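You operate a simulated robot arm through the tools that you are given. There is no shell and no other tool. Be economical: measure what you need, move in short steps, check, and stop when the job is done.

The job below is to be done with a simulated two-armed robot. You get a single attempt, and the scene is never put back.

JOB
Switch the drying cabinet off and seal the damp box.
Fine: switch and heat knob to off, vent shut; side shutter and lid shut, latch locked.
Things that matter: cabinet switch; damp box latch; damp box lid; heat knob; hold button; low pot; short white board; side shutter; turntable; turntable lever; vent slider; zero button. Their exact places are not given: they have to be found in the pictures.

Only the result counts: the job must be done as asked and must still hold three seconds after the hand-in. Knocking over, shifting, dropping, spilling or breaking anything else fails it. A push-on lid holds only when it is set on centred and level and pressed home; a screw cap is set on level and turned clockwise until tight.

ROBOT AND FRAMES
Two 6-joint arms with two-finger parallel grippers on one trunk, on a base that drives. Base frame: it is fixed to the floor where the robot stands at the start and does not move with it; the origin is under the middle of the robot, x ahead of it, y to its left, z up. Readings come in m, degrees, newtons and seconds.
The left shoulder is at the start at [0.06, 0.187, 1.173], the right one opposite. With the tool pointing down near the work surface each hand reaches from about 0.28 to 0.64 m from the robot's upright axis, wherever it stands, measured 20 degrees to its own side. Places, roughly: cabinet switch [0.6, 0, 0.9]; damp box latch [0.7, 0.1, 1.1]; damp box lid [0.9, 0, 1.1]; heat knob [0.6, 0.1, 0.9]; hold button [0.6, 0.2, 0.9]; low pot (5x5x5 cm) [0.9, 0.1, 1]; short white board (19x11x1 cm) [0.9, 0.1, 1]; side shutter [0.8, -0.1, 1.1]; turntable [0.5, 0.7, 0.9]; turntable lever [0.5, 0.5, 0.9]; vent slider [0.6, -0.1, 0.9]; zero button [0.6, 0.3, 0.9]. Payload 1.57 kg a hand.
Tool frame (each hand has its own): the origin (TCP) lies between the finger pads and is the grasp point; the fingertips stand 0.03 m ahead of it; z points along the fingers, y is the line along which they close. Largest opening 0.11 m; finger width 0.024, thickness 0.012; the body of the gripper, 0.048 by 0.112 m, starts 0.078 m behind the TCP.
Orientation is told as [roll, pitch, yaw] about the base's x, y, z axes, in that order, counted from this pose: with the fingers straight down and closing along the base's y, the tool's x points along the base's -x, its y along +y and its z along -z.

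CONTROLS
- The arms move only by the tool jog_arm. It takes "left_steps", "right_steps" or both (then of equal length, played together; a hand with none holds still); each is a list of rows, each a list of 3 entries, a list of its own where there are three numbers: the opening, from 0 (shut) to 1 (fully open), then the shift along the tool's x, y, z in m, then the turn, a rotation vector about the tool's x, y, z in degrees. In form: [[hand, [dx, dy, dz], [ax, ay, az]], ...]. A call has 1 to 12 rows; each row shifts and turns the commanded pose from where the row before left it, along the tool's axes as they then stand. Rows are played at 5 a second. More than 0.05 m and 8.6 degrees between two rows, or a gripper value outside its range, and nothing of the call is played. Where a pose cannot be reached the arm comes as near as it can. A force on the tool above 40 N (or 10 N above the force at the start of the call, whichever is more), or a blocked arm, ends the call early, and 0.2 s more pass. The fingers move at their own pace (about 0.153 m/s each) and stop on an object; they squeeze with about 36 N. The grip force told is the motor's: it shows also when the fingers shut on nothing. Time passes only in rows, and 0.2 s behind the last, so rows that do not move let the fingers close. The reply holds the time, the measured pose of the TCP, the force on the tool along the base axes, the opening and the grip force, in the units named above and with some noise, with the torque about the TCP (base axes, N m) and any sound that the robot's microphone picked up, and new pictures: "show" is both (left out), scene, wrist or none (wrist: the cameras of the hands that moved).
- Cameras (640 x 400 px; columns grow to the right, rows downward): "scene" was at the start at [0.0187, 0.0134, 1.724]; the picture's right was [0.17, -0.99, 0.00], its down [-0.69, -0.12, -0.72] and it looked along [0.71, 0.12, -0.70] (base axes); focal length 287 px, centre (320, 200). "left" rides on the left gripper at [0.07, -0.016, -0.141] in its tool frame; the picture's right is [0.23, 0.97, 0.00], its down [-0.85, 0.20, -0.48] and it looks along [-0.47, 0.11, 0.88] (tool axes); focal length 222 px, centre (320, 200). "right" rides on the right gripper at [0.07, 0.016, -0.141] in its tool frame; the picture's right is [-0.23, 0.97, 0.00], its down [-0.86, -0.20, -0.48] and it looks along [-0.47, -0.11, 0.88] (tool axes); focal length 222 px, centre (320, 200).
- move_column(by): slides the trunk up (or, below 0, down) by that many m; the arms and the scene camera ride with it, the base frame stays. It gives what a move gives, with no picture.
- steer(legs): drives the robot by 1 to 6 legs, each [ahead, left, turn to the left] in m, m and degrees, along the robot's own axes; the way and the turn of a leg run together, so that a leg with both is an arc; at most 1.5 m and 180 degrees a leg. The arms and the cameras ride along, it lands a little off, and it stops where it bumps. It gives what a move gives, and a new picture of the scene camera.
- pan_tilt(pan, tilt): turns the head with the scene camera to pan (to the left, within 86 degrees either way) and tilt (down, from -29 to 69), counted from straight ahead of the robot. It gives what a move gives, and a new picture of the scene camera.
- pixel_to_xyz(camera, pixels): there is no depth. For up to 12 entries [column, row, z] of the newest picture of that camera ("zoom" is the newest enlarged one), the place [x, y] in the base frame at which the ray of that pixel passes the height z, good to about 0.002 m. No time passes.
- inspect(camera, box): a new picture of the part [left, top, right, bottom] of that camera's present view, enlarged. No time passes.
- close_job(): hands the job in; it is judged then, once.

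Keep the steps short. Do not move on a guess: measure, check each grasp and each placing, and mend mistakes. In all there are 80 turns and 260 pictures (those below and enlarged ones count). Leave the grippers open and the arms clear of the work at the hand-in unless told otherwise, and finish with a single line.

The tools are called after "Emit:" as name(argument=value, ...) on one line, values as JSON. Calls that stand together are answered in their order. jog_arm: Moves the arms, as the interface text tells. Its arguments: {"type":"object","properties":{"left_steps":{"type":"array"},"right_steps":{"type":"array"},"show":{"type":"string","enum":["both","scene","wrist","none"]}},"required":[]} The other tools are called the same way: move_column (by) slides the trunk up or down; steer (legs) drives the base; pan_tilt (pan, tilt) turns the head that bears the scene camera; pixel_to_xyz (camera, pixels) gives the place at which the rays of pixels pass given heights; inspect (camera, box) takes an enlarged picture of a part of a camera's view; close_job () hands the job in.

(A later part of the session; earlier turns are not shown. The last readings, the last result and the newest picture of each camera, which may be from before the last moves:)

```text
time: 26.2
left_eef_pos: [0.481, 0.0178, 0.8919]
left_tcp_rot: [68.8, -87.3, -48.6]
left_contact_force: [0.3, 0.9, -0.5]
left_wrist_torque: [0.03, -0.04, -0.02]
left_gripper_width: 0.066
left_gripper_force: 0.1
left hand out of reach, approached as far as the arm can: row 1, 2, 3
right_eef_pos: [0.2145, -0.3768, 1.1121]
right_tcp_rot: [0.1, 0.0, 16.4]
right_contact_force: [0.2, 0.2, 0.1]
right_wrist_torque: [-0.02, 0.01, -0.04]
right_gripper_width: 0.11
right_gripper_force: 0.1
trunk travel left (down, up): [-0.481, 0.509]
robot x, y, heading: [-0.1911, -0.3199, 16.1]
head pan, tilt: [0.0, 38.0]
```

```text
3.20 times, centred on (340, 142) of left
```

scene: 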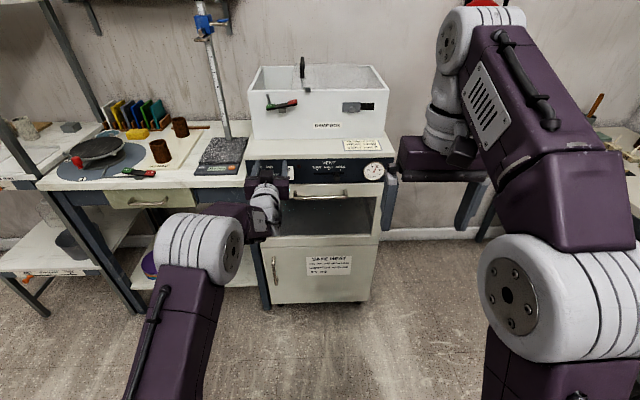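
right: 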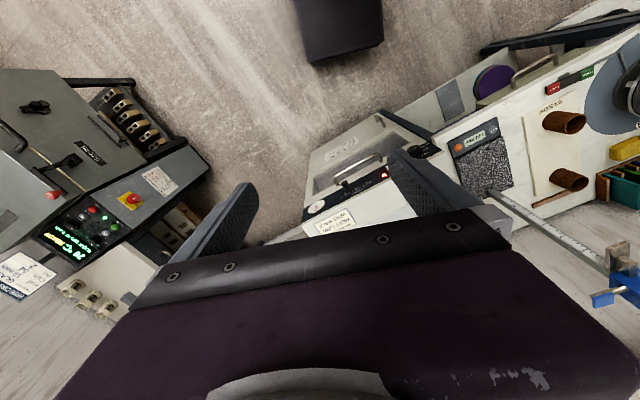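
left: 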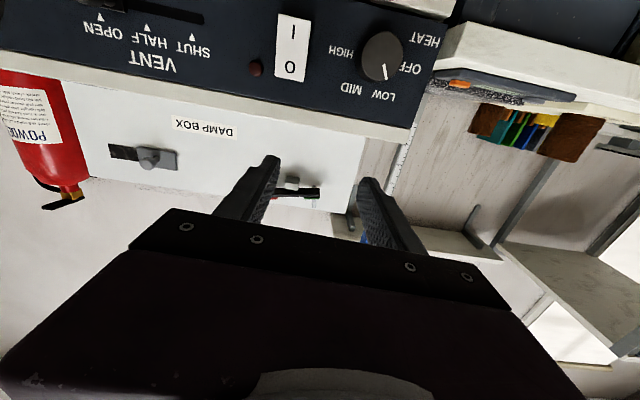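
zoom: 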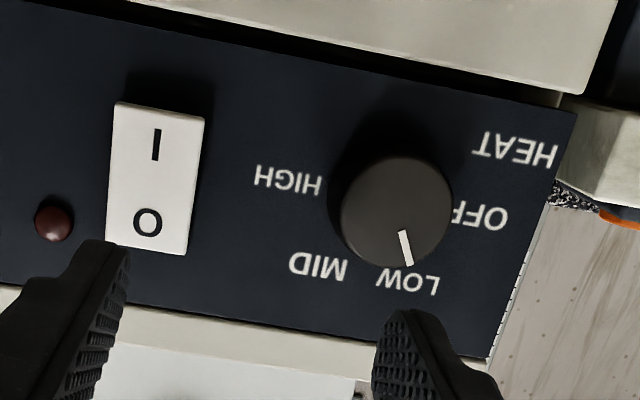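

The arm is again at its limit going left. I'll shift the whole robot 0.08 m left so the knob falls well inside reach.

Emit:
steer(legs=[[0, 0.08, 0]])

Emit:
jog_arm(left_steps=[[0.6, [0, -0.03, 0], [0, 0, 0]], [0.6, [0, -0.015, 0], [0, 0, 0]]], show="wrist")

```text
time: 27.2
left_eef_pos: [0.4592, 0.0918, 0.8917]
left_tcp_rot: [68.6, -87.3, -48.4]
left_contact_force: [-1.3, 0.6, 0.1]
left_wrist_torque: [0.0, -0.02, -0.04]
left_gripper_width: 0.0663
left_gripper_force: 0.1
right_eef_pos: [0.1917, -0.3018, 1.1122]
right_tcp_rot: [-0.1, 0.0, 16.4]
right_contact_force: [-0.4, 0.0, 0.4]
right_wrist_torque: [-0.06, 0.01, -0.02]
right_gripper_width: 0.1097
right_gripper_force: 0.1
trunk travel left (down, up): [-0.481, 0.509]
robot x, y, heading: [-0.2118, -0.2491, 16.4]
head pan, tilt: [0.0, 38.0]
```

scene: 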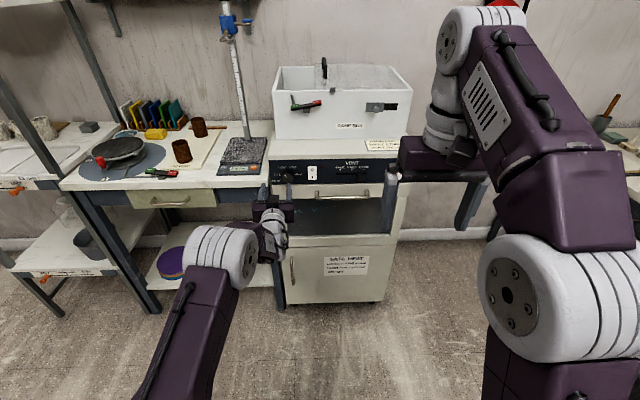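

```text
time: 27.8
left_eef_pos: [0.477, 0.0508, 0.8898]
left_tcp_rot: [68.9, -87.3, -48.7]
left_contact_force: [-0.1, -0.1, 0.3]
left_wrist_torque: [0.01, 0.02, -0.04]
left_gripper_width: 0.0658
left_gripper_force: 0.2
right_eef_pos: [0.1922, -0.3035, 1.1115]
right_tcp_rot: [0.1, 0.0, 16.4]
right_contact_force: [0.6, 0.0, -0.9]
right_wrist_torque: [-0.04, 0.0, 0.0]
right_gripper_width: 0.11
right_gripper_force: 0.1
trunk travel left (down, up): [-0.481, 0.509]
robot x, y, heading: [-0.2102, -0.2453, 16.3]
head pan, tilt: [0.0, 38.0]
```

left: 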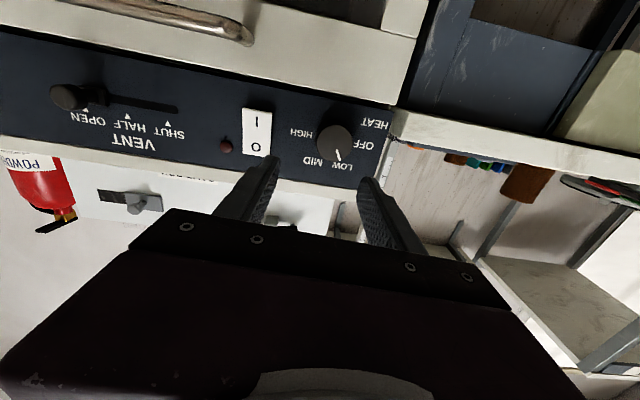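

The pose is now exact. Triangulation puts the knob face at about s 0.558, t -0.087, z 0.873, with a diameter of about 37 mm. I'll align with it and go half way in.

Emit:
jog_arm(left_steps=[[0.6, [0.0155, 0.0128, 0], [1.9, 0, 0]], [0.6, [0, 0, 0.02], [0, 0, 0]], [0.6, [0, 0, 0.015], [0, 0, 0]]], show="wrist")

```text
time: 28.6
left_eef_pos: [0.5046, 0.0724, 0.873]
left_tcp_rot: [66.7, -87.3, -48.6]
left_contact_force: [0.1, -0.1, -0.5]
left_wrist_torque: [-0.03, -0.03, -0.04]
left_gripper_width: 0.0658
left_gripper_force: 0.1
right_eef_pos: [0.1917, -0.3024, 1.1124]
right_tcp_rot: [0.0, 0.0, 16.4]
right_contact_force: [-0.4, 0.4, 0.4]
right_wrist_torque: [-0.01, 0.0, 0.01]
right_gripper_width: 0.1101
right_gripper_force: 0.1
trunk travel left (down, up): [-0.481, 0.509]
robot x, y, heading: [-0.2114, -0.2453, 16.4]
head pan, tilt: [0.0, 38.0]
```

left: 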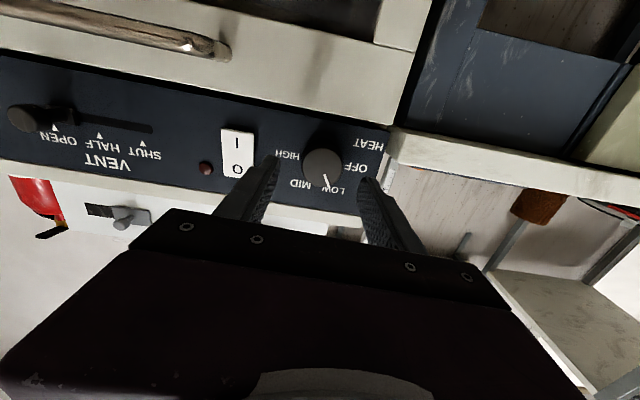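

The knob is centred between the fingers, with (323,167) projecting onto the tip line. I'll go in another 37 mm and close.

Emit:
jog_arm(left_steps=[[0.6, [0, 0.0025, 0.015], [0, 0, 0]], [0.6, [0, 0, 0.012], [0, 0, 0]], [0.6, [0, 0, 0.01], [0, 0, 0]], [0.25, [0, 0, 0], [0, 0, 0]], [0.25, [0, 0, 0], [0, 0, 0]], [0.25, [0, 0, 0], [0, 0, 0]]], show="wrist")

```text
time: 30.0
left_eef_pos: [0.5381, 0.0864, 0.873]
left_tcp_rot: [67.6, -87.3, -49.3]
left_contact_force: [1.2, 0.4, 1.2]
left_wrist_torque: [0.02, -0.13, 0.0]
left_gripper_width: 0.0393
left_gripper_force: 44.1
right_eef_pos: [0.1924, -0.3033, 1.1135]
right_tcp_rot: [0.0, 0.0, 16.4]
right_contact_force: [0.1, 0.2, 0.4]
right_wrist_torque: [0.01, 0.0, 0.01]
right_gripper_width: 0.1098
right_gripper_force: 0.0
trunk travel left (down, up): [-0.481, 0.509]
robot x, y, heading: [-0.2115, -0.2422, 16.3]
head pan, tilt: [0.0, 38.0]
```

left: 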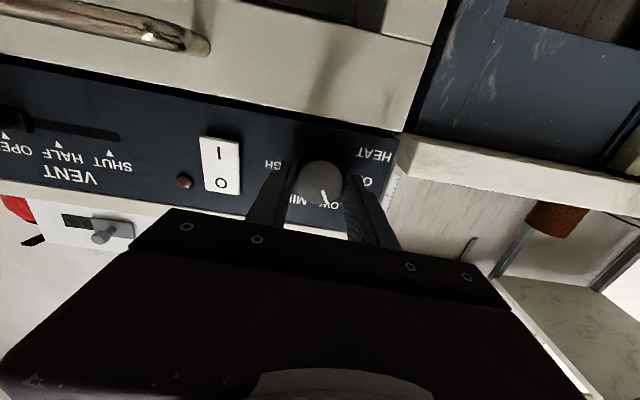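

The knob is gripped at a width of 0.039. I'll turn counterclockwise 24° and check.

Emit:
jog_arm(left_steps=[[0.2, [0, 0, 0], [0, 0, -8]], [0.2, [0, 0, 0], [0, 0, -8]], [0.2, [0, 0, 0], [0, 0, -8]]], show="wrist")

```text
time: 30.8
left_eef_pos: [0.5418, 0.0877, 0.8748]
left_tcp_rot: [-86.0, -72.0, 105.1]
left_contact_force: [-37.3, -4.7, 5.0]
left_wrist_torque: [0.12, -0.28, 0.17]
left_gripper_width: 0.04
left_gripper_force: 44.9
left hand out of reach, approached as far as the arm can: row 2, 3
right_eef_pos: [0.1834, -0.3034, 1.1145]
right_tcp_rot: [0.1, -0.5, 16.5]
right_contact_force: [0.0, -0.1, 1.3]
right_wrist_torque: [0.04, 0.01, 0.0]
right_gripper_width: 0.1101
right_gripper_force: 0.1
trunk travel left (down, up): [-0.481, 0.509]
robot x, y, heading: [-0.2113, -0.2462, 16.8]
head pan, tilt: [0.0, 38.0]
stopped in row 3 (left hand): the force on the tool passed its limit at 150 N (the readings are from after the stop); the commanded pose is now the measured one
```

left: 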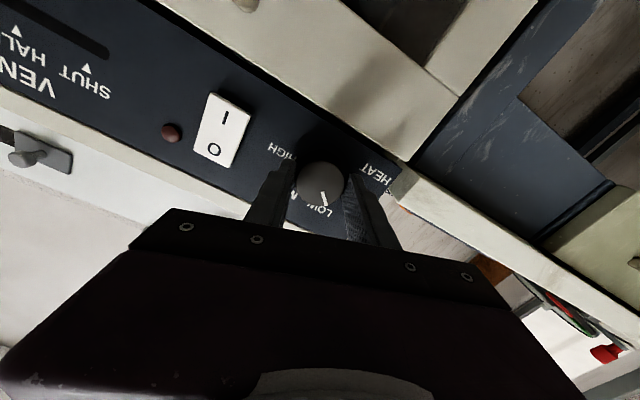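

The knob turned about 20° with the hand before the wrist reached its limit. I'll open, back off 5 mm, rotate the hand 60° the other way about its axis and regrip.

Emit:
jog_arm(left_steps=[[0.6, [0, 0, 0], [0, 0, 0]], [0.6, [0, 0, -0.005], [0, 0, 0]], [0.6, [0, 0, 0], [0, 0, 7.5]], [0.6, [0, 0, 0], [0, 0, 7.5]], [0.6, [0, 0, 0], [0, 0, 7.5]], [0.6, [0, 0, 0], [0, 0, 7.5]], [0.6, [0, 0, 0], [0, 0, 7.5]], [0.6, [0, 0, 0], [0, 0, 7.5]], [0.6, [0, 0, 0], [0, 0, 7.5]], [0.6, [0, 0, 0], [0, 0, 7.5]]], show="wrist")

```text
time: 33.0
left_eef_pos: [0.5483, 0.0869, 0.8677]
left_tcp_rot: [87.3, -47.8, -69.3]
left_contact_force: [0.3, 0.5, -0.2]
left_wrist_torque: [0.03, 0.03, -0.02]
left_gripper_width: 0.0659
left_gripper_force: 0.1
left hand out of reach, approached as far as the arm can: row 2
right_eef_pos: [0.1908, -0.3005, 1.1121]
right_tcp_rot: [-0.1, 0.0, 16.4]
right_contact_force: [0.0, 0.8, -0.9]
right_wrist_torque: [-0.02, -0.02, 0.0]
right_gripper_width: 0.1101
right_gripper_force: 0.0
trunk travel left (down, up): [-0.481, 0.509]
robot x, y, heading: [-0.2119, -0.2494, 16.5]
head pan, tilt: [0.0, 38.0]
```

left: 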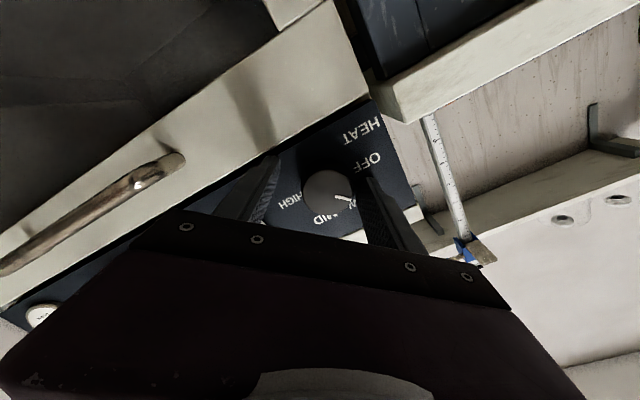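

The hand has rotated. I'll back off 6 mm, re-centre by a few mm, then grip and turn 24° first.

Emit:
jog_arm(left_steps=[[0.6, [-0.002, 0.006, -0.006], [0, 0, 0]], [0.2, [0, 0, 0], [0, 0, 0]], [0.2, [0, 0, 0], [0, 0, 0]], [0.2, [0, 0, 0], [0, 0, 0]], [0.2, [0, 0, 0], [0, 0, -8]], [0.2, [0, 0, 0], [0, 0, -8]], [0.2, [0, 0, 0], [0, 0, -8]]], show="wrist")

```text
time: 34.6
left_eef_pos: [0.5415, 0.0887, 0.8737]
left_tcp_rot: [84.3, -72.1, -65.7]
left_contact_force: [-0.7, 1.0, 1.8]
left_wrist_torque: [0.1, -0.37, -0.32]
left_gripper_width: 0.0402
left_gripper_force: 45.5
right_eef_pos: [0.1922, -0.3004, 1.113]
right_tcp_rot: [0.0, 0.0, 16.5]
right_contact_force: [0.4, 0.2, 0.0]
right_wrist_torque: [0.0, 0.02, -0.02]
right_gripper_width: 0.1097
right_gripper_force: 0.1
trunk travel left (down, up): [-0.481, 0.509]
robot x, y, heading: [-0.2111, -0.2458, 16.5]
head pan, tilt: [0.0, 38.0]
```

left: 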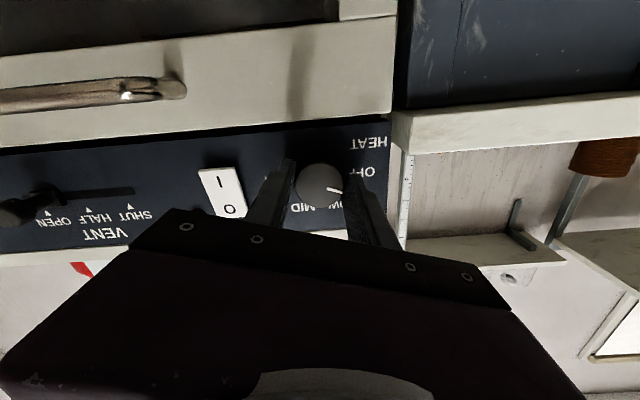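

The pointer has swung toward OFF but is still about 20–30° short. I'll turn another 16° and check.

Emit:
jog_arm(left_steps=[[0.2, [0, 0, 0], [0, 0, -8]], [0.2, [0, 0, 0], [0, 0, -8]]], show="none")

Emit:
inspect(camera="left", box=[240, 120, 440, 245])

```text
time: 35.2
left_eef_pos: [0.5407, 0.0887, 0.8727]
left_tcp_rot: [47.3, -87.3, -28.6]
left_contact_force: [-1.6, -0.8, 1.6]
left_wrist_torque: [-0.16, 0.47, -0.32]
left_gripper_width: 0.0403
left_gripper_force: 44.7
right_eef_pos: [0.189, -0.3018, 1.1123]
right_tcp_rot: [0.1, -0.2, 16.5]
right_contact_force: [0.7, -0.3, 0.4]
right_wrist_torque: [-0.03, -0.01, 0.02]
right_gripper_width: 0.1099
right_gripper_force: 0.0
trunk travel left (down, up): [-0.481, 0.509]
robot x, y, heading: [-0.2127, -0.2483, 16.5]
head pan, tilt: [0.0, 38.0]
```

```text
3.20 times, centred on (340, 182) of left
```

zoom: 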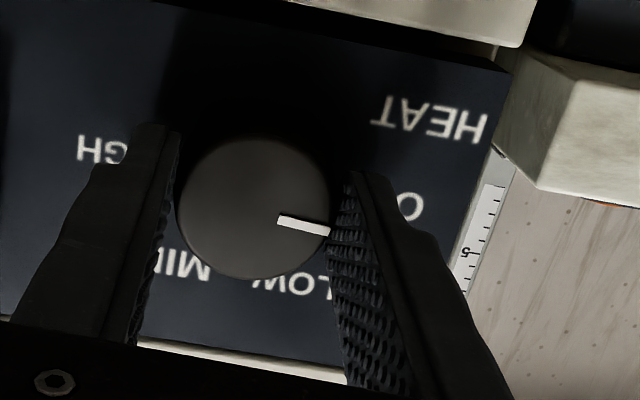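

The pointer is within about 3° of OFF, which is level with HIGH on the opposite side. I'll turn 3° more, release, back out and look.

Emit:
jog_arm(left_steps=[[0.2, [0, 0, 0], [0, 0, -3]], [0.2, [0, 0, 0], [0, 0, 0]], [0.7, [0, 0, 0], [0, 0, 0]], [0.7, [0, 0, 0], [0, 0, 0]], [0.7, [0, 0, -0.02], [0, 0, 0]], [0.7, [0, 0, -0.03], [0, 0, 0]]], show="none")

Emit:
inspect(camera="left", box=[200, 70, 440, 220])

```text
time: 36.6
left_eef_pos: [0.4947, 0.0712, 0.8747]
left_tcp_rot: [-29.3, -88.0, 48.3]
left_contact_force: [-0.1, -0.3, 0.1]
left_wrist_torque: [-0.03, -0.02, -0.02]
left_gripper_width: 0.077
left_gripper_force: 0.1
right_eef_pos: [0.1902, -0.3017, 1.1119]
right_tcp_rot: [0.0, 0.0, 16.5]
right_contact_force: [0.0, -0.6, -0.8]
right_wrist_torque: [0.0, -0.01, 0.0]
right_gripper_width: 0.1102
right_gripper_force: 0.0
trunk travel left (down, up): [-0.481, 0.509]
robot x, y, heading: [-0.2112, -0.2442, 16.6]
head pan, tilt: [0.0, 38.0]
```

```text
2.67 times, centred on (320, 145) of left
```

zoom: 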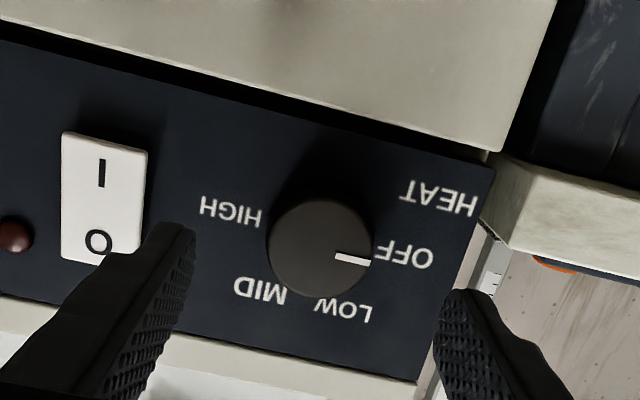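

The heat knob points at OFF and the switch shows O. Next is the vent slider. I'll retract 5 cm and drive right 0.22 m so the left hand stands in front of it.

Emit:
jog_arm(left_steps=[[0.55, [0, 0, -0.03], [0, 0, 0]], [0.55, [0, 0, -0.02], [0, 0, 0]]], show="none")

Emit:
steer(legs=[[0, -0.22, 0]])

Emit:
jog_arm(left_steps=[[0.55, [0, 0, 0.02], [0, 0, 0]]], show="wrist")

```text
time: 37.2
left_eef_pos: [0.4485, 0.0547, 0.8753]
left_tcp_rot: [-27.5, -88.0, 46.4]
left_contact_force: [0.6, -0.2, -0.9]
left_wrist_torque: [-0.01, 0.02, -0.02]
left_gripper_width: 0.0605
left_gripper_force: 0.0
right_eef_pos: [0.1908, -0.3018, 1.1132]
right_tcp_rot: [0.0, 0.0, 16.5]
right_contact_force: [0.4, 0.2, 0.7]
right_wrist_torque: [-0.01, -0.03, 0.03]
right_gripper_width: 0.1099
right_gripper_force: 0.0
trunk travel left (down, up): [-0.481, 0.509]
robot x, y, heading: [-0.2109, -0.2452, 16.4]
head pan, tilt: [0.0, 38.0]
```

```text
time: 38.9
left_eef_pos: [0.5105, -0.154, 0.8754]
left_tcp_rot: [-26.0, -88.0, 44.8]
left_contact_force: [0.8, 0.4, 0.3]
left_wrist_torque: [-0.03, -0.01, 0.03]
left_gripper_width: 0.0604
left_gripper_force: 0.1
right_eef_pos: [0.252, -0.5119, 1.1118]
right_tcp_rot: [0.0, 0.0, 16.5]
right_contact_force: [0.0, 0.0, 0.1]
right_wrist_torque: [-0.01, 0.0, 0.01]
right_gripper_width: 0.11
right_gripper_force: 0.1
trunk travel left (down, up): [-0.481, 0.509]
robot x, y, heading: [-0.15, -0.4573, 16.5]
head pan, tilt: [0.0, 38.0]
```

scene: 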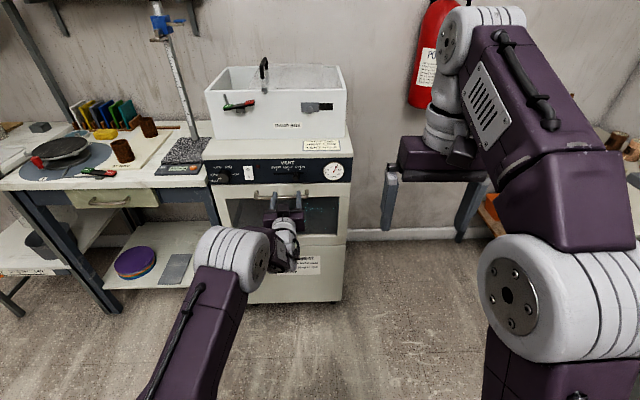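

```text
time: 39.3
left_eef_pos: [0.53, -0.1464, 0.8742]
left_tcp_rot: [-27.0, -87.9, 45.9]
left_contact_force: [1.1, 0.1, 0.9]
left_wrist_torque: [0.01, -0.03, 0.01]
left_gripper_width: 0.0605
left_gripper_force: 0.0
right_eef_pos: [0.2545, -0.5094, 1.1135]
right_tcp_rot: [0.0, 0.0, 16.5]
right_contact_force: [0.2, 0.0, 0.0]
right_wrist_torque: [0.01, 0.05, 0.0]
right_gripper_width: 0.1101
right_gripper_force: 0.1
trunk travel left (down, up): [-0.481, 0.509]
robot x, y, heading: [-0.1508, -0.4562, 16.5]
head pan, tilt: [0.0, 38.0]
```

left: 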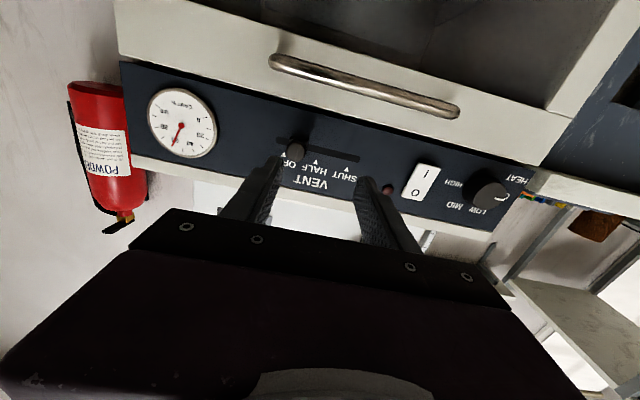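

The vent knob is at (295,148). It needs −27 mm in tool y and about +6 mm in tool x (down). I'll align and go partway in.

Emit:
jog_arm(left_steps=[[0.45, [0.006, -0.027, 0], [0, 0, 0]], [0.45, [0, 0, 0.02], [0, 0, 0]], [0.45, [0, 0, 0.02], [0, 0, 0]]], show="none")

Emit:
inspect(camera="left", box=[200, 80, 440, 230])

```text
time: 40.1
left_eef_pos: [0.5772, -0.1615, 0.8677]
left_tcp_rot: [-26.7, -88.0, 45.7]
left_contact_force: [-0.3, 0.1, 0.1]
left_wrist_torque: [0.02, -0.03, 0.01]
left_gripper_width: 0.0496
left_gripper_force: 0.1
right_eef_pos: [0.2535, -0.5102, 1.1122]
right_tcp_rot: [0.0, 0.0, 16.5]
right_contact_force: [0.5, -0.3, 0.6]
right_wrist_torque: [-0.04, -0.01, 0.02]
right_gripper_width: 0.1102
right_gripper_force: 0.1
trunk travel left (down, up): [-0.481, 0.509]
robot x, y, heading: [-0.1513, -0.4578, 16.5]
head pan, tilt: [0.0, 38.0]
```

```text
2.67 times, centred on (320, 155) of left
```

zoom: 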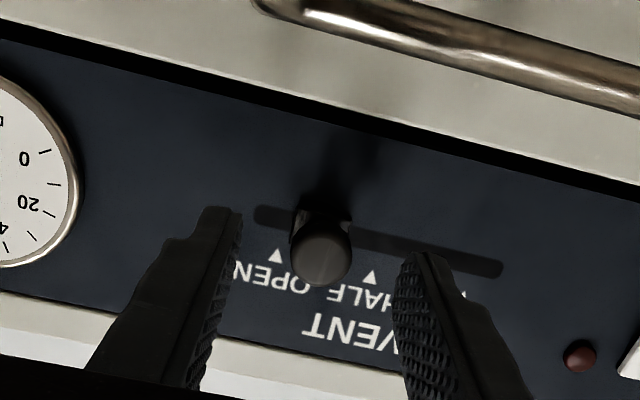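

The knob sits between the fingers near (320,177). I'll go in 30 mm, raise 5 mm and close.

Emit:
jog_arm(left_steps=[[0.45, [-0.003, 0, 0.015], [0, 0, 0]], [0.45, [-0.003, 0, 0.015], [0, 0, 0]], [0.1, [0, 0, 0], [0, 0, 0]], [0.1, [0, 0, 0], [0, 0, 0]]], show="wrist")

```text
time: 41.1
left_eef_pos: [0.6049, -0.1508, 0.8729]
left_tcp_rot: [-26.4, -88.0, 45.3]
left_contact_force: [0.9, 0.8, -0.1]
left_wrist_torque: [0.0, 0.1, -0.04]
left_gripper_width: 0.0205
left_gripper_force: 34.0
right_eef_pos: [0.2532, -0.5097, 1.1113]
right_tcp_rot: [0.0, 0.0, 16.5]
right_contact_force: [0.2, -0.5, -0.4]
right_wrist_torque: [0.03, 0.03, 0.02]
right_gripper_width: 0.1101
right_gripper_force: 0.1
trunk travel left (down, up): [-0.481, 0.509]
robot x, y, heading: [-0.1498, -0.4557, 16.3]
head pan, tilt: [0.0, 38.0]
```

left: 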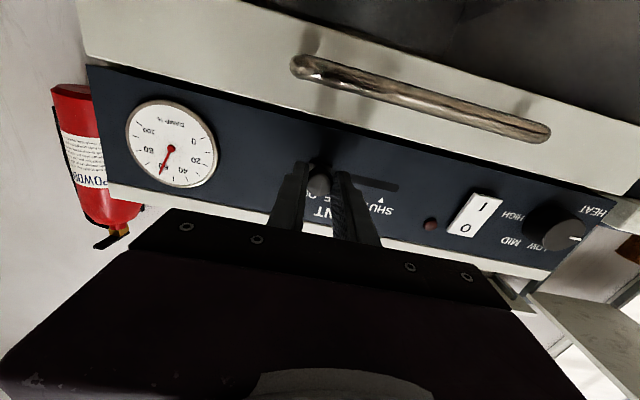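

The slider knob is gripped at a width of 0.0205. I'll slide it left toward SHUT.

Emit:
jog_arm(left_steps=[[0.1, [0, 0.012, 0], [0, 0, 0]], [0.1, [0, 0.012, 0], [0, 0, 0]], [0.1, [0, 0.012, 0], [0, 0, 0]], [0.1, [0, 0.012, 0], [0, 0, 0]], [0.1, [0, 0.01, 0], [0, 0, 0]]], show="none")

Emit:
inspect(camera="left", box=[200, 110, 440, 260])

```text
time: 42.3
left_eef_pos: [0.5859, -0.0953, 0.871]
left_tcp_rot: [-29.1, -88.1, 48.0]
left_contact_force: [13.5, 4.2, 6.2]
left_wrist_torque: [0.1, -0.12, -0.08]
left_gripper_width: 0.0206
left_gripper_force: 33.9
right_eef_pos: [0.2543, -0.509, 1.1113]
right_tcp_rot: [-0.1, 0.0, 16.5]
right_contact_force: [-0.1, 0.0, 0.0]
right_wrist_torque: [-0.01, 0.01, 0.04]
right_gripper_width: 0.1098
right_gripper_force: 0.2
trunk travel left (down, up): [-0.481, 0.509]
robot x, y, heading: [-0.1502, -0.4582, 16.3]
head pan, tilt: [0.0, 38.0]
```

```text
2.67 times, centred on (320, 185) of left
```

zoom: 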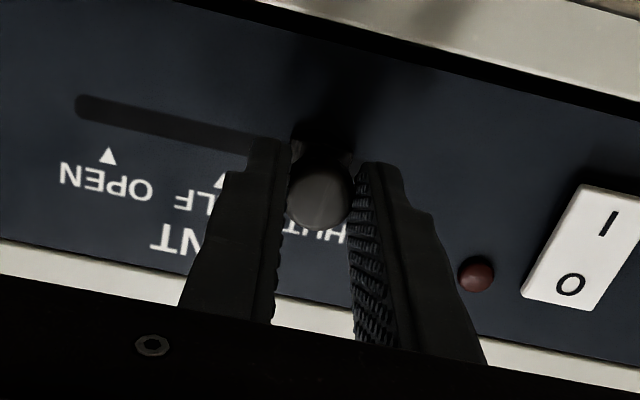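

It has moved 58 mm and is nearly at SHUT. I'll continue in small steps to the end stop.

Emit:
jog_arm(left_steps=[[0.1, [0, 0.004, 0.0015], [0, 0, 0]], [0.1, [0, 0.004, 0], [0, 0, 0]], [0.1, [0, 0.003, 0], [0, 0, 0]], [0.1, [0, 0.003, 0], [0, 0, 0]]], show="none")

Emit:
inspect(camera="left", box=[200, 110, 440, 260])

```text
time: 43.3
left_eef_pos: [0.5836, -0.0865, 0.8718]
left_tcp_rot: [-22.6, -87.7, 42.1]
left_contact_force: [-18.5, -8.2, -0.9]
left_wrist_torque: [0.03, -0.18, -0.05]
left_gripper_width: 0.0206
left_gripper_force: 33.5
left hand out of reach, approached as far as the arm can: row 4
right_eef_pos: [0.2494, -0.512, 1.114]
right_tcp_rot: [0.0, -0.1, 16.5]
right_contact_force: [0.6, -0.3, -0.1]
right_wrist_torque: [-0.01, -0.01, 0.01]
right_gripper_width: 0.11
right_gripper_force: 0.2
trunk travel left (down, up): [-0.481, 0.509]
robot x, y, heading: [-0.1489, -0.4527, 16.5]
head pan, tilt: [0.0, 38.0]
```

```text
2.67 times, centred on (320, 185) of left
```

zoom: 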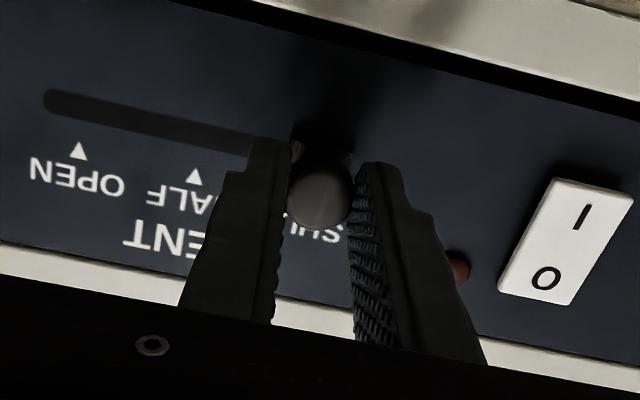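

The slider has moved 67 mm in all, and the arm is at its reach limit. I'll release, back out and check where it sits.

Emit:
jog_arm(left_steps=[[0.5, [0, 0, 0], [0, 0, 0]], [0.5, [0, 0, 0], [0, 0, 0]], [0.5, [0, -0.005, -0.03], [0, 0, 0]], [0.5, [0, 0, -0.03], [0, 0, 0]]], show="none")

Emit:
inspect(camera="left", box=[180, 70, 420, 220])

```text
time: 44.3
left_eef_pos: [0.5373, -0.1191, 0.8753]
left_tcp_rot: [-25.0, -87.9, 44.4]
left_contact_force: [0.1, -0.5, 0.2]
left_wrist_torque: [-0.01, -0.02, 0.01]
left_gripper_width: 0.0548
left_gripper_force: 0.0
left hand out of reach, approached as far as the arm can: row 3, 4
right_eef_pos: [0.2515, -0.5107, 1.1133]
right_tcp_rot: [0.0, 0.0, 16.5]
right_contact_force: [0.4, -0.5, -0.4]
right_wrist_torque: [0.0, 0.0, 0.0]
right_gripper_width: 0.1098
right_gripper_force: 0.1
trunk travel left (down, up): [-0.481, 0.509]
robot x, y, heading: [-0.1475, -0.4566, 16.5]
head pan, tilt: [0.0, 38.0]
```

```text
2.67 times, centred on (300, 145) of left
```

zoom: 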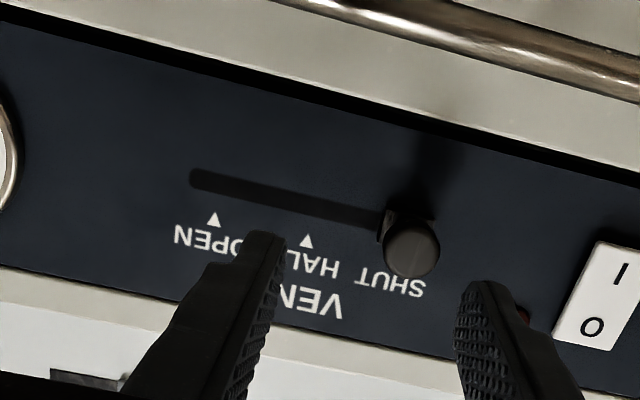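

The slider sits right at SHUT. The cabinet is done. Next is the lid: I'll raise the trunk 0.28 m and pitch the left hand to 45° down.

Emit:
move_column(by=0.28)

Emit:
jog_arm(left_steps=[[0.35, [-0.03, 0, -0.01], [0, 7.5, 0]], [0.35, [-0.03, 0, -0.01], [0, 7.5, 0]], [0.35, [-0.02, 0, -0.01], [0, 7.5, 0]], [0.35, [-0.02, 0, -0.01], [0, 7.5, 0]], [0.35, [-0.02, 0, 0], [0, 7.5, 0]], [0.35, [-0.02, 0, 0], [0, 7.5, 0]]], show="both")

```text
time: 47.1
left_eef_pos: [0.5375, -0.1184, 1.1539]
left_tcp_rot: [-25.2, -87.8, 44.7]
left_contact_force: [-0.2, 0.2, 0.0]
left_wrist_torque: [0.03, -0.01, 0.01]
left_gripper_width: 0.055
left_gripper_force: 0.1
right_eef_pos: [0.2538, -0.5108, 1.3913]
right_tcp_rot: [0.0, 0.1, 16.5]
right_contact_force: [-0.3, 0.5, -0.3]
right_wrist_torque: [-0.01, -0.02, -0.01]
right_gripper_width: 0.1102
right_gripper_force: 0.0
trunk travel left (down, up): [-0.761, 0.229]
robot x, y, heading: [-0.1512, -0.4548, 16.0]
head pan, tilt: [0.0, 38.0]
```

```text
time: 48.5
left_eef_pos: [0.5277, -0.0834, 1.2653]
left_tcp_rot: [3.7, -58.3, 24.0]
left_contact_force: [0.7, 0.8, 0.8]
left_wrist_torque: [0.0, 0.0, 0.0]
left_gripper_width: 0.0387
left_gripper_force: 0.0
left hand out of reach, approached as far as the arm can: row 3, 4, 5, 6
right_eef_pos: [0.2535, -0.5093, 1.3923]
right_tcp_rot: [0.0, -0.1, 16.5]
right_contact_force: [-0.1, 0.6, -0.5]
right_wrist_torque: [0.0, 0.0, 0.02]
right_gripper_width: 0.1099
right_gripper_force: 0.0
trunk travel left (down, up): [-0.761, 0.229]
robot x, y, heading: [-0.1503, -0.4552, 16.5]
head pan, tilt: [0.0, 38.0]
```

scene: 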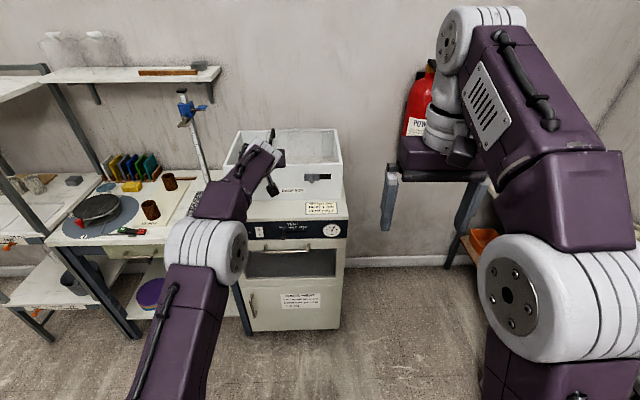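
left: 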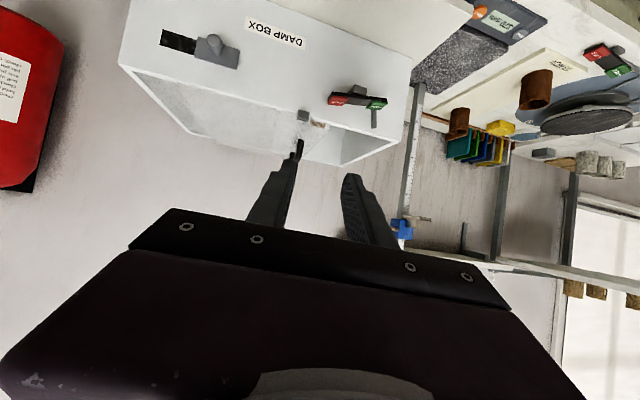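

The arm is stretched at this pose. I'll pull the hand back about 0.12 m toward the robot so it settles.

Emit:
jog_arm(left_steps=[[0.35, [0.025, 0, -0.028], [0, 0, 0]], [0.35, [0.025, 0, -0.028], [0, 0, 0]], [0.35, [0.025, 0, -0.028], [0, 0, 0]], [0.35, [0.01, 0, -0.01], [0, 0, 0]]], show="none")

Emit:
inspect(camera="left", box=[100, 0, 420, 200])

```text
time: 49.5
left_eef_pos: [0.4154, -0.1412, 1.2423]
left_tcp_rot: [3.8, -58.6, 23.8]
left_contact_force: [0.2, 0.3, 1.3]
left_wrist_torque: [0.01, 0.0, -0.01]
left_gripper_width: 0.0388
left_gripper_force: 0.0
right_eef_pos: [0.2527, -0.5113, 1.3928]
right_tcp_rot: [-0.1, 0.0, 16.4]
right_contact_force: [0.4, 0.1, 0.3]
right_wrist_torque: [0.0, -0.01, 0.01]
right_gripper_width: 0.1098
right_gripper_force: 0.2
trunk travel left (down, up): [-0.761, 0.229]
robot x, y, heading: [-0.1504, -0.4564, 16.7]
head pan, tilt: [0.0, 38.0]
```

```text
2.00 times, centred on (260, 100) of left
```

zoom: 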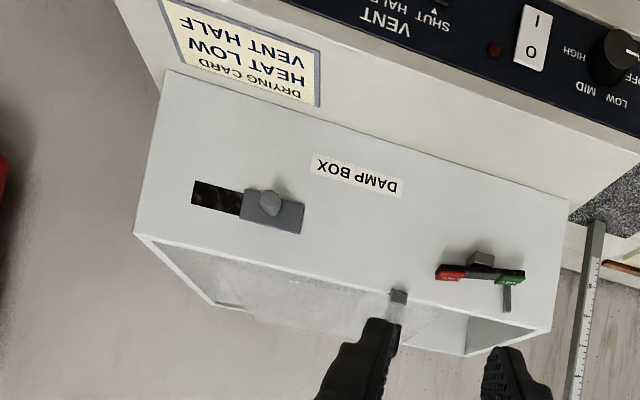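

The hand is a little off in yaw. I'll square it up at 45° down, then drive forward 0.36 m and 0.10 m left to bring it above the box front.

Emit:
jog_arm(left_steps=[[0.35, [0, 0, 0], [4.25, 6.8, 1.45]], [0.35, [0, 0, 0], [4.25, 6.8, 1.45]]], show="none")

Emit:
steer(legs=[[0.3, 0.1, 1.8]])

```text
time: 50.1
left_eef_pos: [0.4167, -0.1393, 1.2428]
left_tcp_rot: [-1.3, -44.9, 19.7]
left_contact_force: [-0.4, -0.3, 0.8]
left_wrist_torque: [-0.01, 0.0, -0.02]
left_gripper_width: 0.0385
left_gripper_force: 0.0
right_eef_pos: [0.2526, -0.51, 1.3916]
right_tcp_rot: [0.1, 0.0, 16.5]
right_contact_force: [-0.8, -0.5, 0.1]
right_wrist_torque: [-0.01, 0.01, -0.01]
right_gripper_width: 0.1101
right_gripper_force: 0.1
trunk travel left (down, up): [-0.761, 0.229]
robot x, y, heading: [-0.1489, -0.4536, 16.5]
head pan, tilt: [0.0, 38.0]
```

```text
time: 52.2
left_eef_pos: [0.6602, 0.0644, 1.2429]
left_tcp_rot: [-1.4, -45.0, 21.6]
left_contact_force: [-0.3, 0.5, -0.2]
left_wrist_torque: [0.04, 0.01, 0.02]
left_gripper_width: 0.0385
left_gripper_force: 0.0
right_eef_pos: [0.511, -0.3111, 1.3924]
right_tcp_rot: [0.0, -0.1, 18.4]
right_contact_force: [0.1, 0.2, -0.1]
right_wrist_torque: [0.02, -0.01, 0.03]
right_gripper_width: 0.1099
right_gripper_force: 0.1
trunk travel left (down, up): [-0.761, 0.229]
robot x, y, heading: [0.1072, -0.2664, 18.6]
head pan, tilt: [0.0, 38.0]
```

scene: 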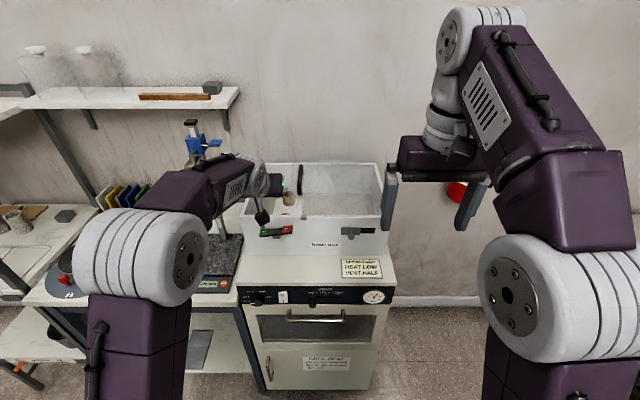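

Arrived safely, with the left TCP at s 0.647, t -0.146, z 1.243. I'll slide right toward the handle at t≈-0.22, staying above it, and look.

Emit:
jog_arm(left_steps=[[0.35, [-0.02, -0.035, 0.02], [0, 0, 0]], [0.35, [-0.02, -0.035, 0.02], [0, 0, 0]]], show="both")

```text
time: 52.8
left_eef_pos: [0.7429, 0.0199, 1.2397]
left_tcp_rot: [-1.3, -44.8, 21.6]
left_contact_force: [0.9, -0.4, -0.7]
left_wrist_torque: [-0.03, 0.02, 0.01]
left_gripper_width: 0.0384
left_gripper_force: 0.1
right_eef_pos: [0.5144, -0.3117, 1.3922]
right_tcp_rot: [0.1, 0.0, 18.6]
right_contact_force: [0.4, 0.2, -0.2]
right_wrist_torque: [0.02, -0.01, 0.02]
right_gripper_width: 0.1098
right_gripper_force: 0.0
trunk travel left (down, up): [-0.761, 0.229]
robot x, y, heading: [0.107, -0.2712, 18.7]
head pan, tilt: [0.0, 38.0]
```

scene: 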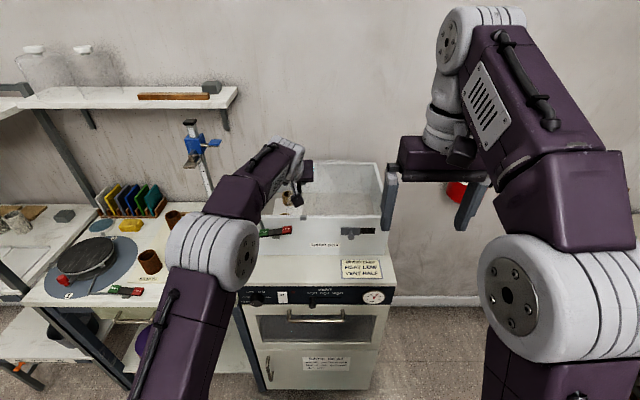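
left: 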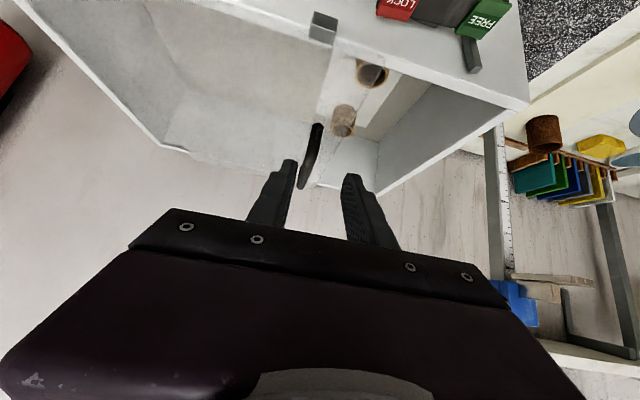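

The wrist view shows the handle from (318,128) to (305,185), centred between the fingers at t≈-0.218. I'll drive 8 cm closer with the hand still above it.

Emit:
steer(legs=[[0.08, 0, 0]])

Emit:
jog_arm(left_steps=[[0.5, [0, -0.003, 0], [0, 0, 0]]], show="wrist")

```text
time: 53.9
left_eef_pos: [0.8129, 0.0446, 1.2441]
left_tcp_rot: [-1.3, -45.2, 21.8]
left_contact_force: [-0.2, -0.6, 0.4]
left_wrist_torque: [-0.01, -0.07, -0.05]
left_gripper_width: 0.0387
left_gripper_force: 0.0
right_eef_pos: [0.5841, -0.2866, 1.3951]
right_tcp_rot: [0.0, -0.2, 18.6]
right_contact_force: [-0.2, -0.2, 0.0]
right_wrist_torque: [0.04, -0.06, -0.01]
right_gripper_width: 0.1098
right_gripper_force: 0.0
trunk travel left (down, up): [-0.761, 0.229]
robot x, y, heading: [0.1822, -0.2453, 18.6]
head pan, tilt: [0.0, 38.0]
```

scene: 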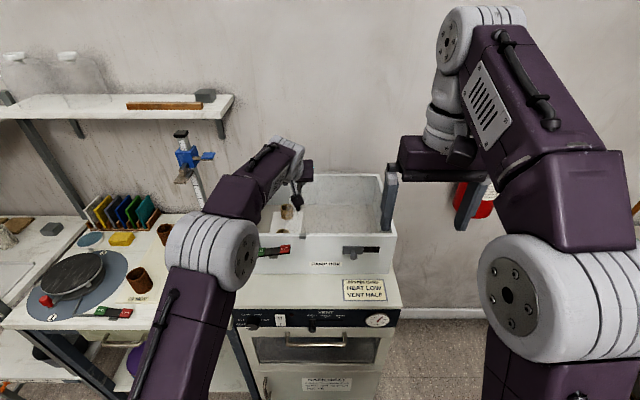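

```text
time: 54.3
left_eef_pos: [0.816, 0.0424, 1.242]
left_tcp_rot: [-1.4, -45.0, 21.7]
left_contact_force: [0.0, -0.3, -0.1]
left_wrist_torque: [0.04, -0.05, 0.0]
left_gripper_width: 0.0552
left_gripper_force: 0.0
right_eef_pos: [0.5854, -0.2856, 1.3924]
right_tcp_rot: [-0.1, -0.2, 18.5]
right_contact_force: [-0.8, -0.5, -0.2]
right_wrist_torque: [0.01, -0.09, 0.01]
right_gripper_width: 0.1097
right_gripper_force: 0.1
trunk travel left (down, up): [-0.761, 0.229]
robot x, y, heading: [0.182, -0.2446, 18.7]
head pan, tilt: [0.0, 38.0]
```

left: 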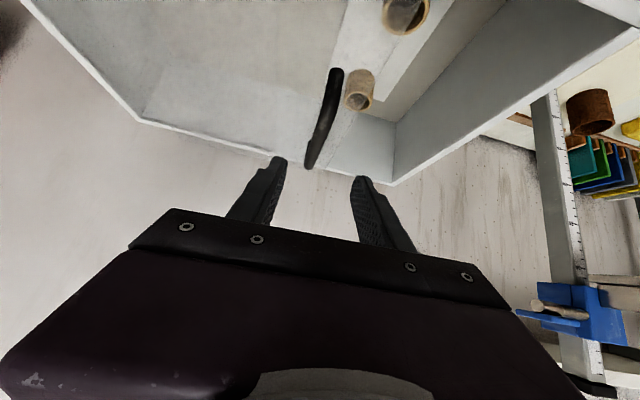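

I'll lower the fingers astride the handle at about s 0.82, z 1.16, with a 6 mm shift to the right.

Emit:
jog_arm(left_steps=[[0.5, [0.012, -0.006, 0.026], [0, 0, 0]], [0.5, [0.012, 0, 0.026], [0, 0, 0]], [0.5, [0.012, 0, 0.022], [0, 0, 0]]], show="both")

```text
time: 55.1
left_eef_pos: [0.8466, 0.0442, 1.166]
left_tcp_rot: [-1.4, -45.0, 21.7]
left_contact_force: [-0.2, 0.6, -0.3]
left_wrist_torque: [0.01, 0.01, -0.01]
left_gripper_width: 0.0547
left_gripper_force: 0.0
right_eef_pos: [0.5878, -0.2844, 1.3928]
right_tcp_rot: [0.0, -0.1, 18.6]
right_contact_force: [1.1, -0.2, 0.1]
right_wrist_torque: [-0.01, 0.03, 0.01]
right_gripper_width: 0.1101
right_gripper_force: 0.1
trunk travel left (down, up): [-0.761, 0.229]
robot x, y, heading: [0.1865, -0.2442, 18.3]
head pan, tilt: [0.0, 38.0]
```

scene: 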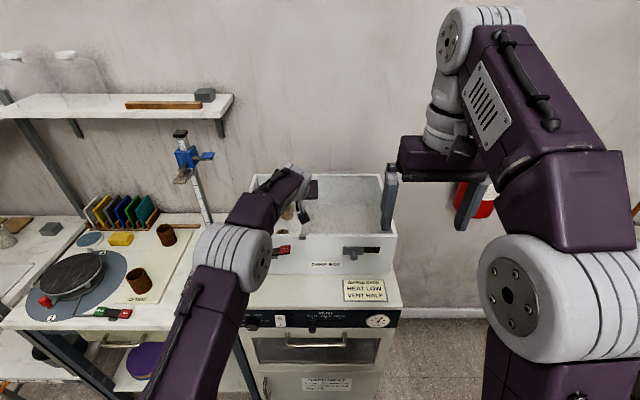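
left: 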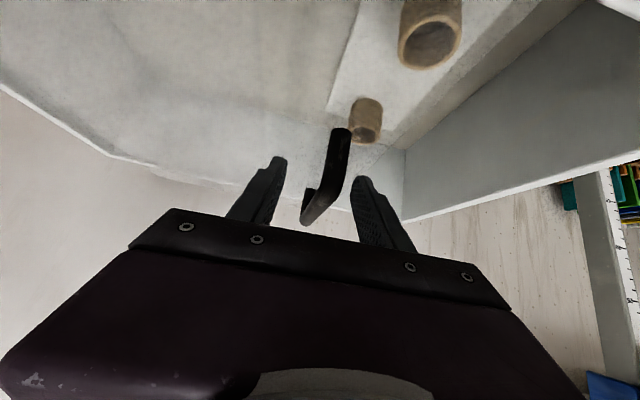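

The handle stands between the fingers. I'll narrow the opening to a loose cage and push left.

Emit:
jog_arm(left_steps=[[0.2, [0, 0, 0], [0, 0, 0]], [0.2, [0, 0.015, 0], [0, 0, 0]], [0.2, [0, 0.02, 0], [0, 0, 0]], [0.2, [0, 0.02, 0], [0, 0, 0]], [0.2, [0, 0.02, 0], [0, 0, 0]]], show="both")

```text
time: 56.3
left_eef_pos: [0.8193, 0.1149, 1.1645]
left_tcp_rot: [-1.3, -45.0, 21.7]
left_contact_force: [0.3, -0.9, 0.1]
left_wrist_torque: [-0.02, 0.01, -0.03]
left_gripper_width: 0.0233
left_gripper_force: 0.7
right_eef_pos: [0.5876, -0.2848, 1.3934]
right_tcp_rot: [0.0, -0.1, 18.7]
right_contact_force: [-1.0, -0.1, -0.7]
right_wrist_torque: [-0.04, 0.01, 0.02]
right_gripper_width: 0.1098
right_gripper_force: 0.0
trunk travel left (down, up): [-0.761, 0.229]
robot x, y, heading: [0.1853, -0.2467, 18.6]
head pan, tilt: [0.0, 38.0]
```

scene: 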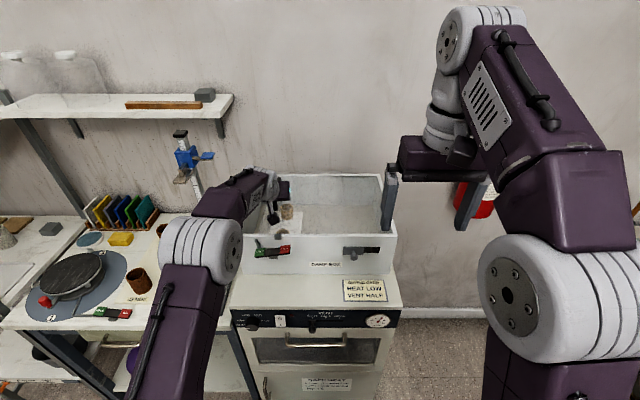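
left: 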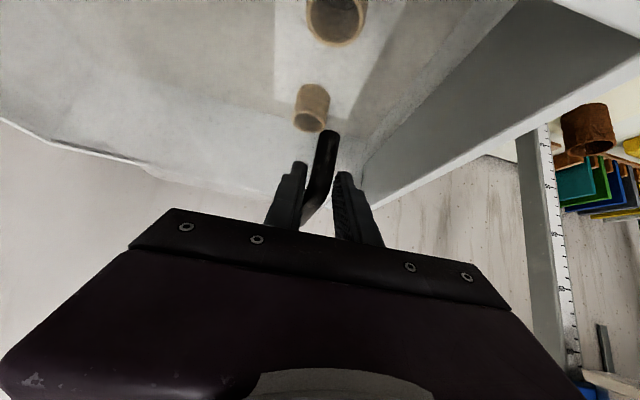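

The lid slides freely with the handle, now at t≈-0.148. I'll keep pushing in steps, watching the clearance to the height gauge on the left.

Emit:
jog_arm(left_steps=[[0.2, [0, 0.02, 0], [0, 0, 0]], [0.2, [0, 0.015, 0], [0, 0, 0]], [0.2, [0, 0.01, 0], [0, 0, 0]]], show="both")

Emit:
inspect(camera="scene", box=[170, 130, 420, 286])

```text
time: 57.1
left_eef_pos: [0.8027, 0.1572, 1.1618]
left_tcp_rot: [-1.4, -44.9, 21.6]
left_contact_force: [1.1, -0.6, 1.0]
left_wrist_torque: [0.02, -0.05, -0.02]
left_gripper_width: 0.0235
left_gripper_force: 0.8
right_eef_pos: [0.587, -0.2856, 1.3922]
right_tcp_rot: [0.1, -0.1, 18.5]
right_contact_force: [0.3, 0.9, 0.0]
right_wrist_torque: [0.0, 0.04, 0.02]
right_gripper_width: 0.1099
right_gripper_force: 0.1
trunk travel left (down, up): [-0.761, 0.229]
robot x, y, heading: [0.1887, -0.2442, 18.5]
head pan, tilt: [0.0, 38.0]
```

scene: 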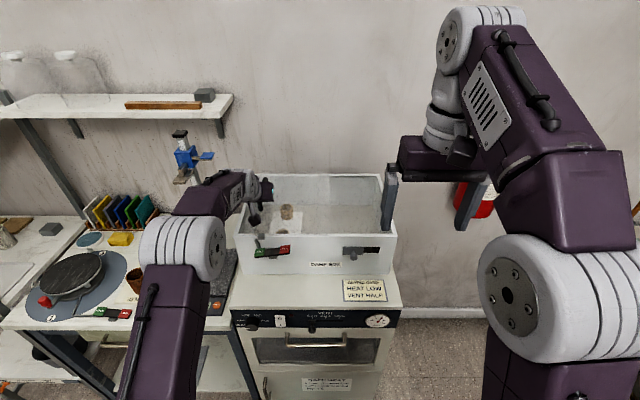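
left: 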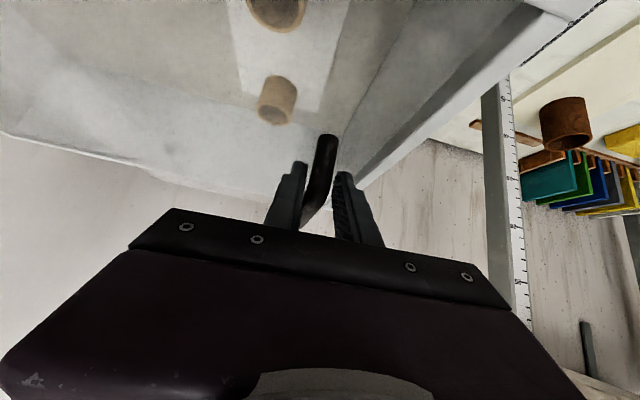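

```text
2.56 times, centred on (295, 208) of scene
```

zoom: 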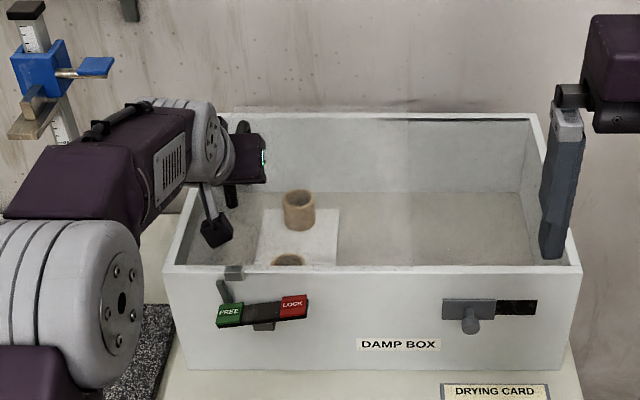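

The lid tab (zoom 234,271) is nearly over the latch post (224,290). I'll push the last 10–20 mm to the stop.

Emit:
jog_arm(left_steps=[[0.2, [0, 0.006, 0], [0, 0, 0]], [0.2, [0, 0.006, 0], [0, 0, 0]], [0.2, [0, 0.005, 0], [0, 0, 0]], [0.2, [0, 0.004, 0], [0, 0, 0]]], show="none")

Emit:
inspect(camera="scene", box=[170, 130, 420, 286])

```text
time: 58.1
left_eef_pos: [0.7956, 0.1778, 1.1618]
left_tcp_rot: [-1.5, -45.0, 21.7]
left_contact_force: [2.4, -0.7, 2.6]
left_wrist_torque: [0.06, -0.04, -0.08]
left_gripper_width: 0.0232
left_gripper_force: 0.1
right_eef_pos: [0.5885, -0.2854, 1.3923]
right_tcp_rot: [0.1, -0.1, 18.6]
right_contact_force: [-0.6, 0.5, 0.5]
right_wrist_torque: [0.0, 0.02, 0.0]
right_gripper_width: 0.1101
right_gripper_force: 0.0
trunk travel left (down, up): [-0.761, 0.229]
robot x, y, heading: [0.1846, -0.2458, 18.1]
head pan, tilt: [0.0, 38.0]
```

```text
2.56 times, centred on (295, 208) of scene
```

zoom: 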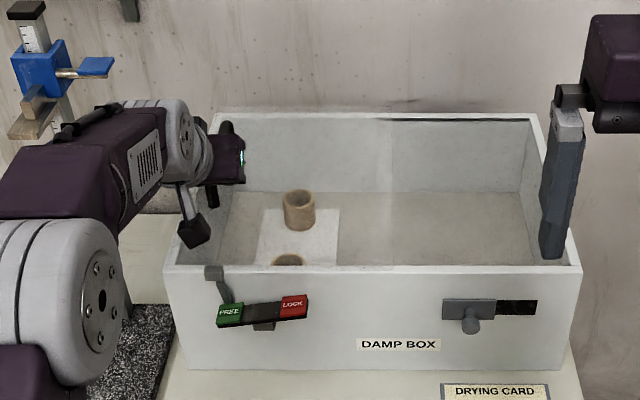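

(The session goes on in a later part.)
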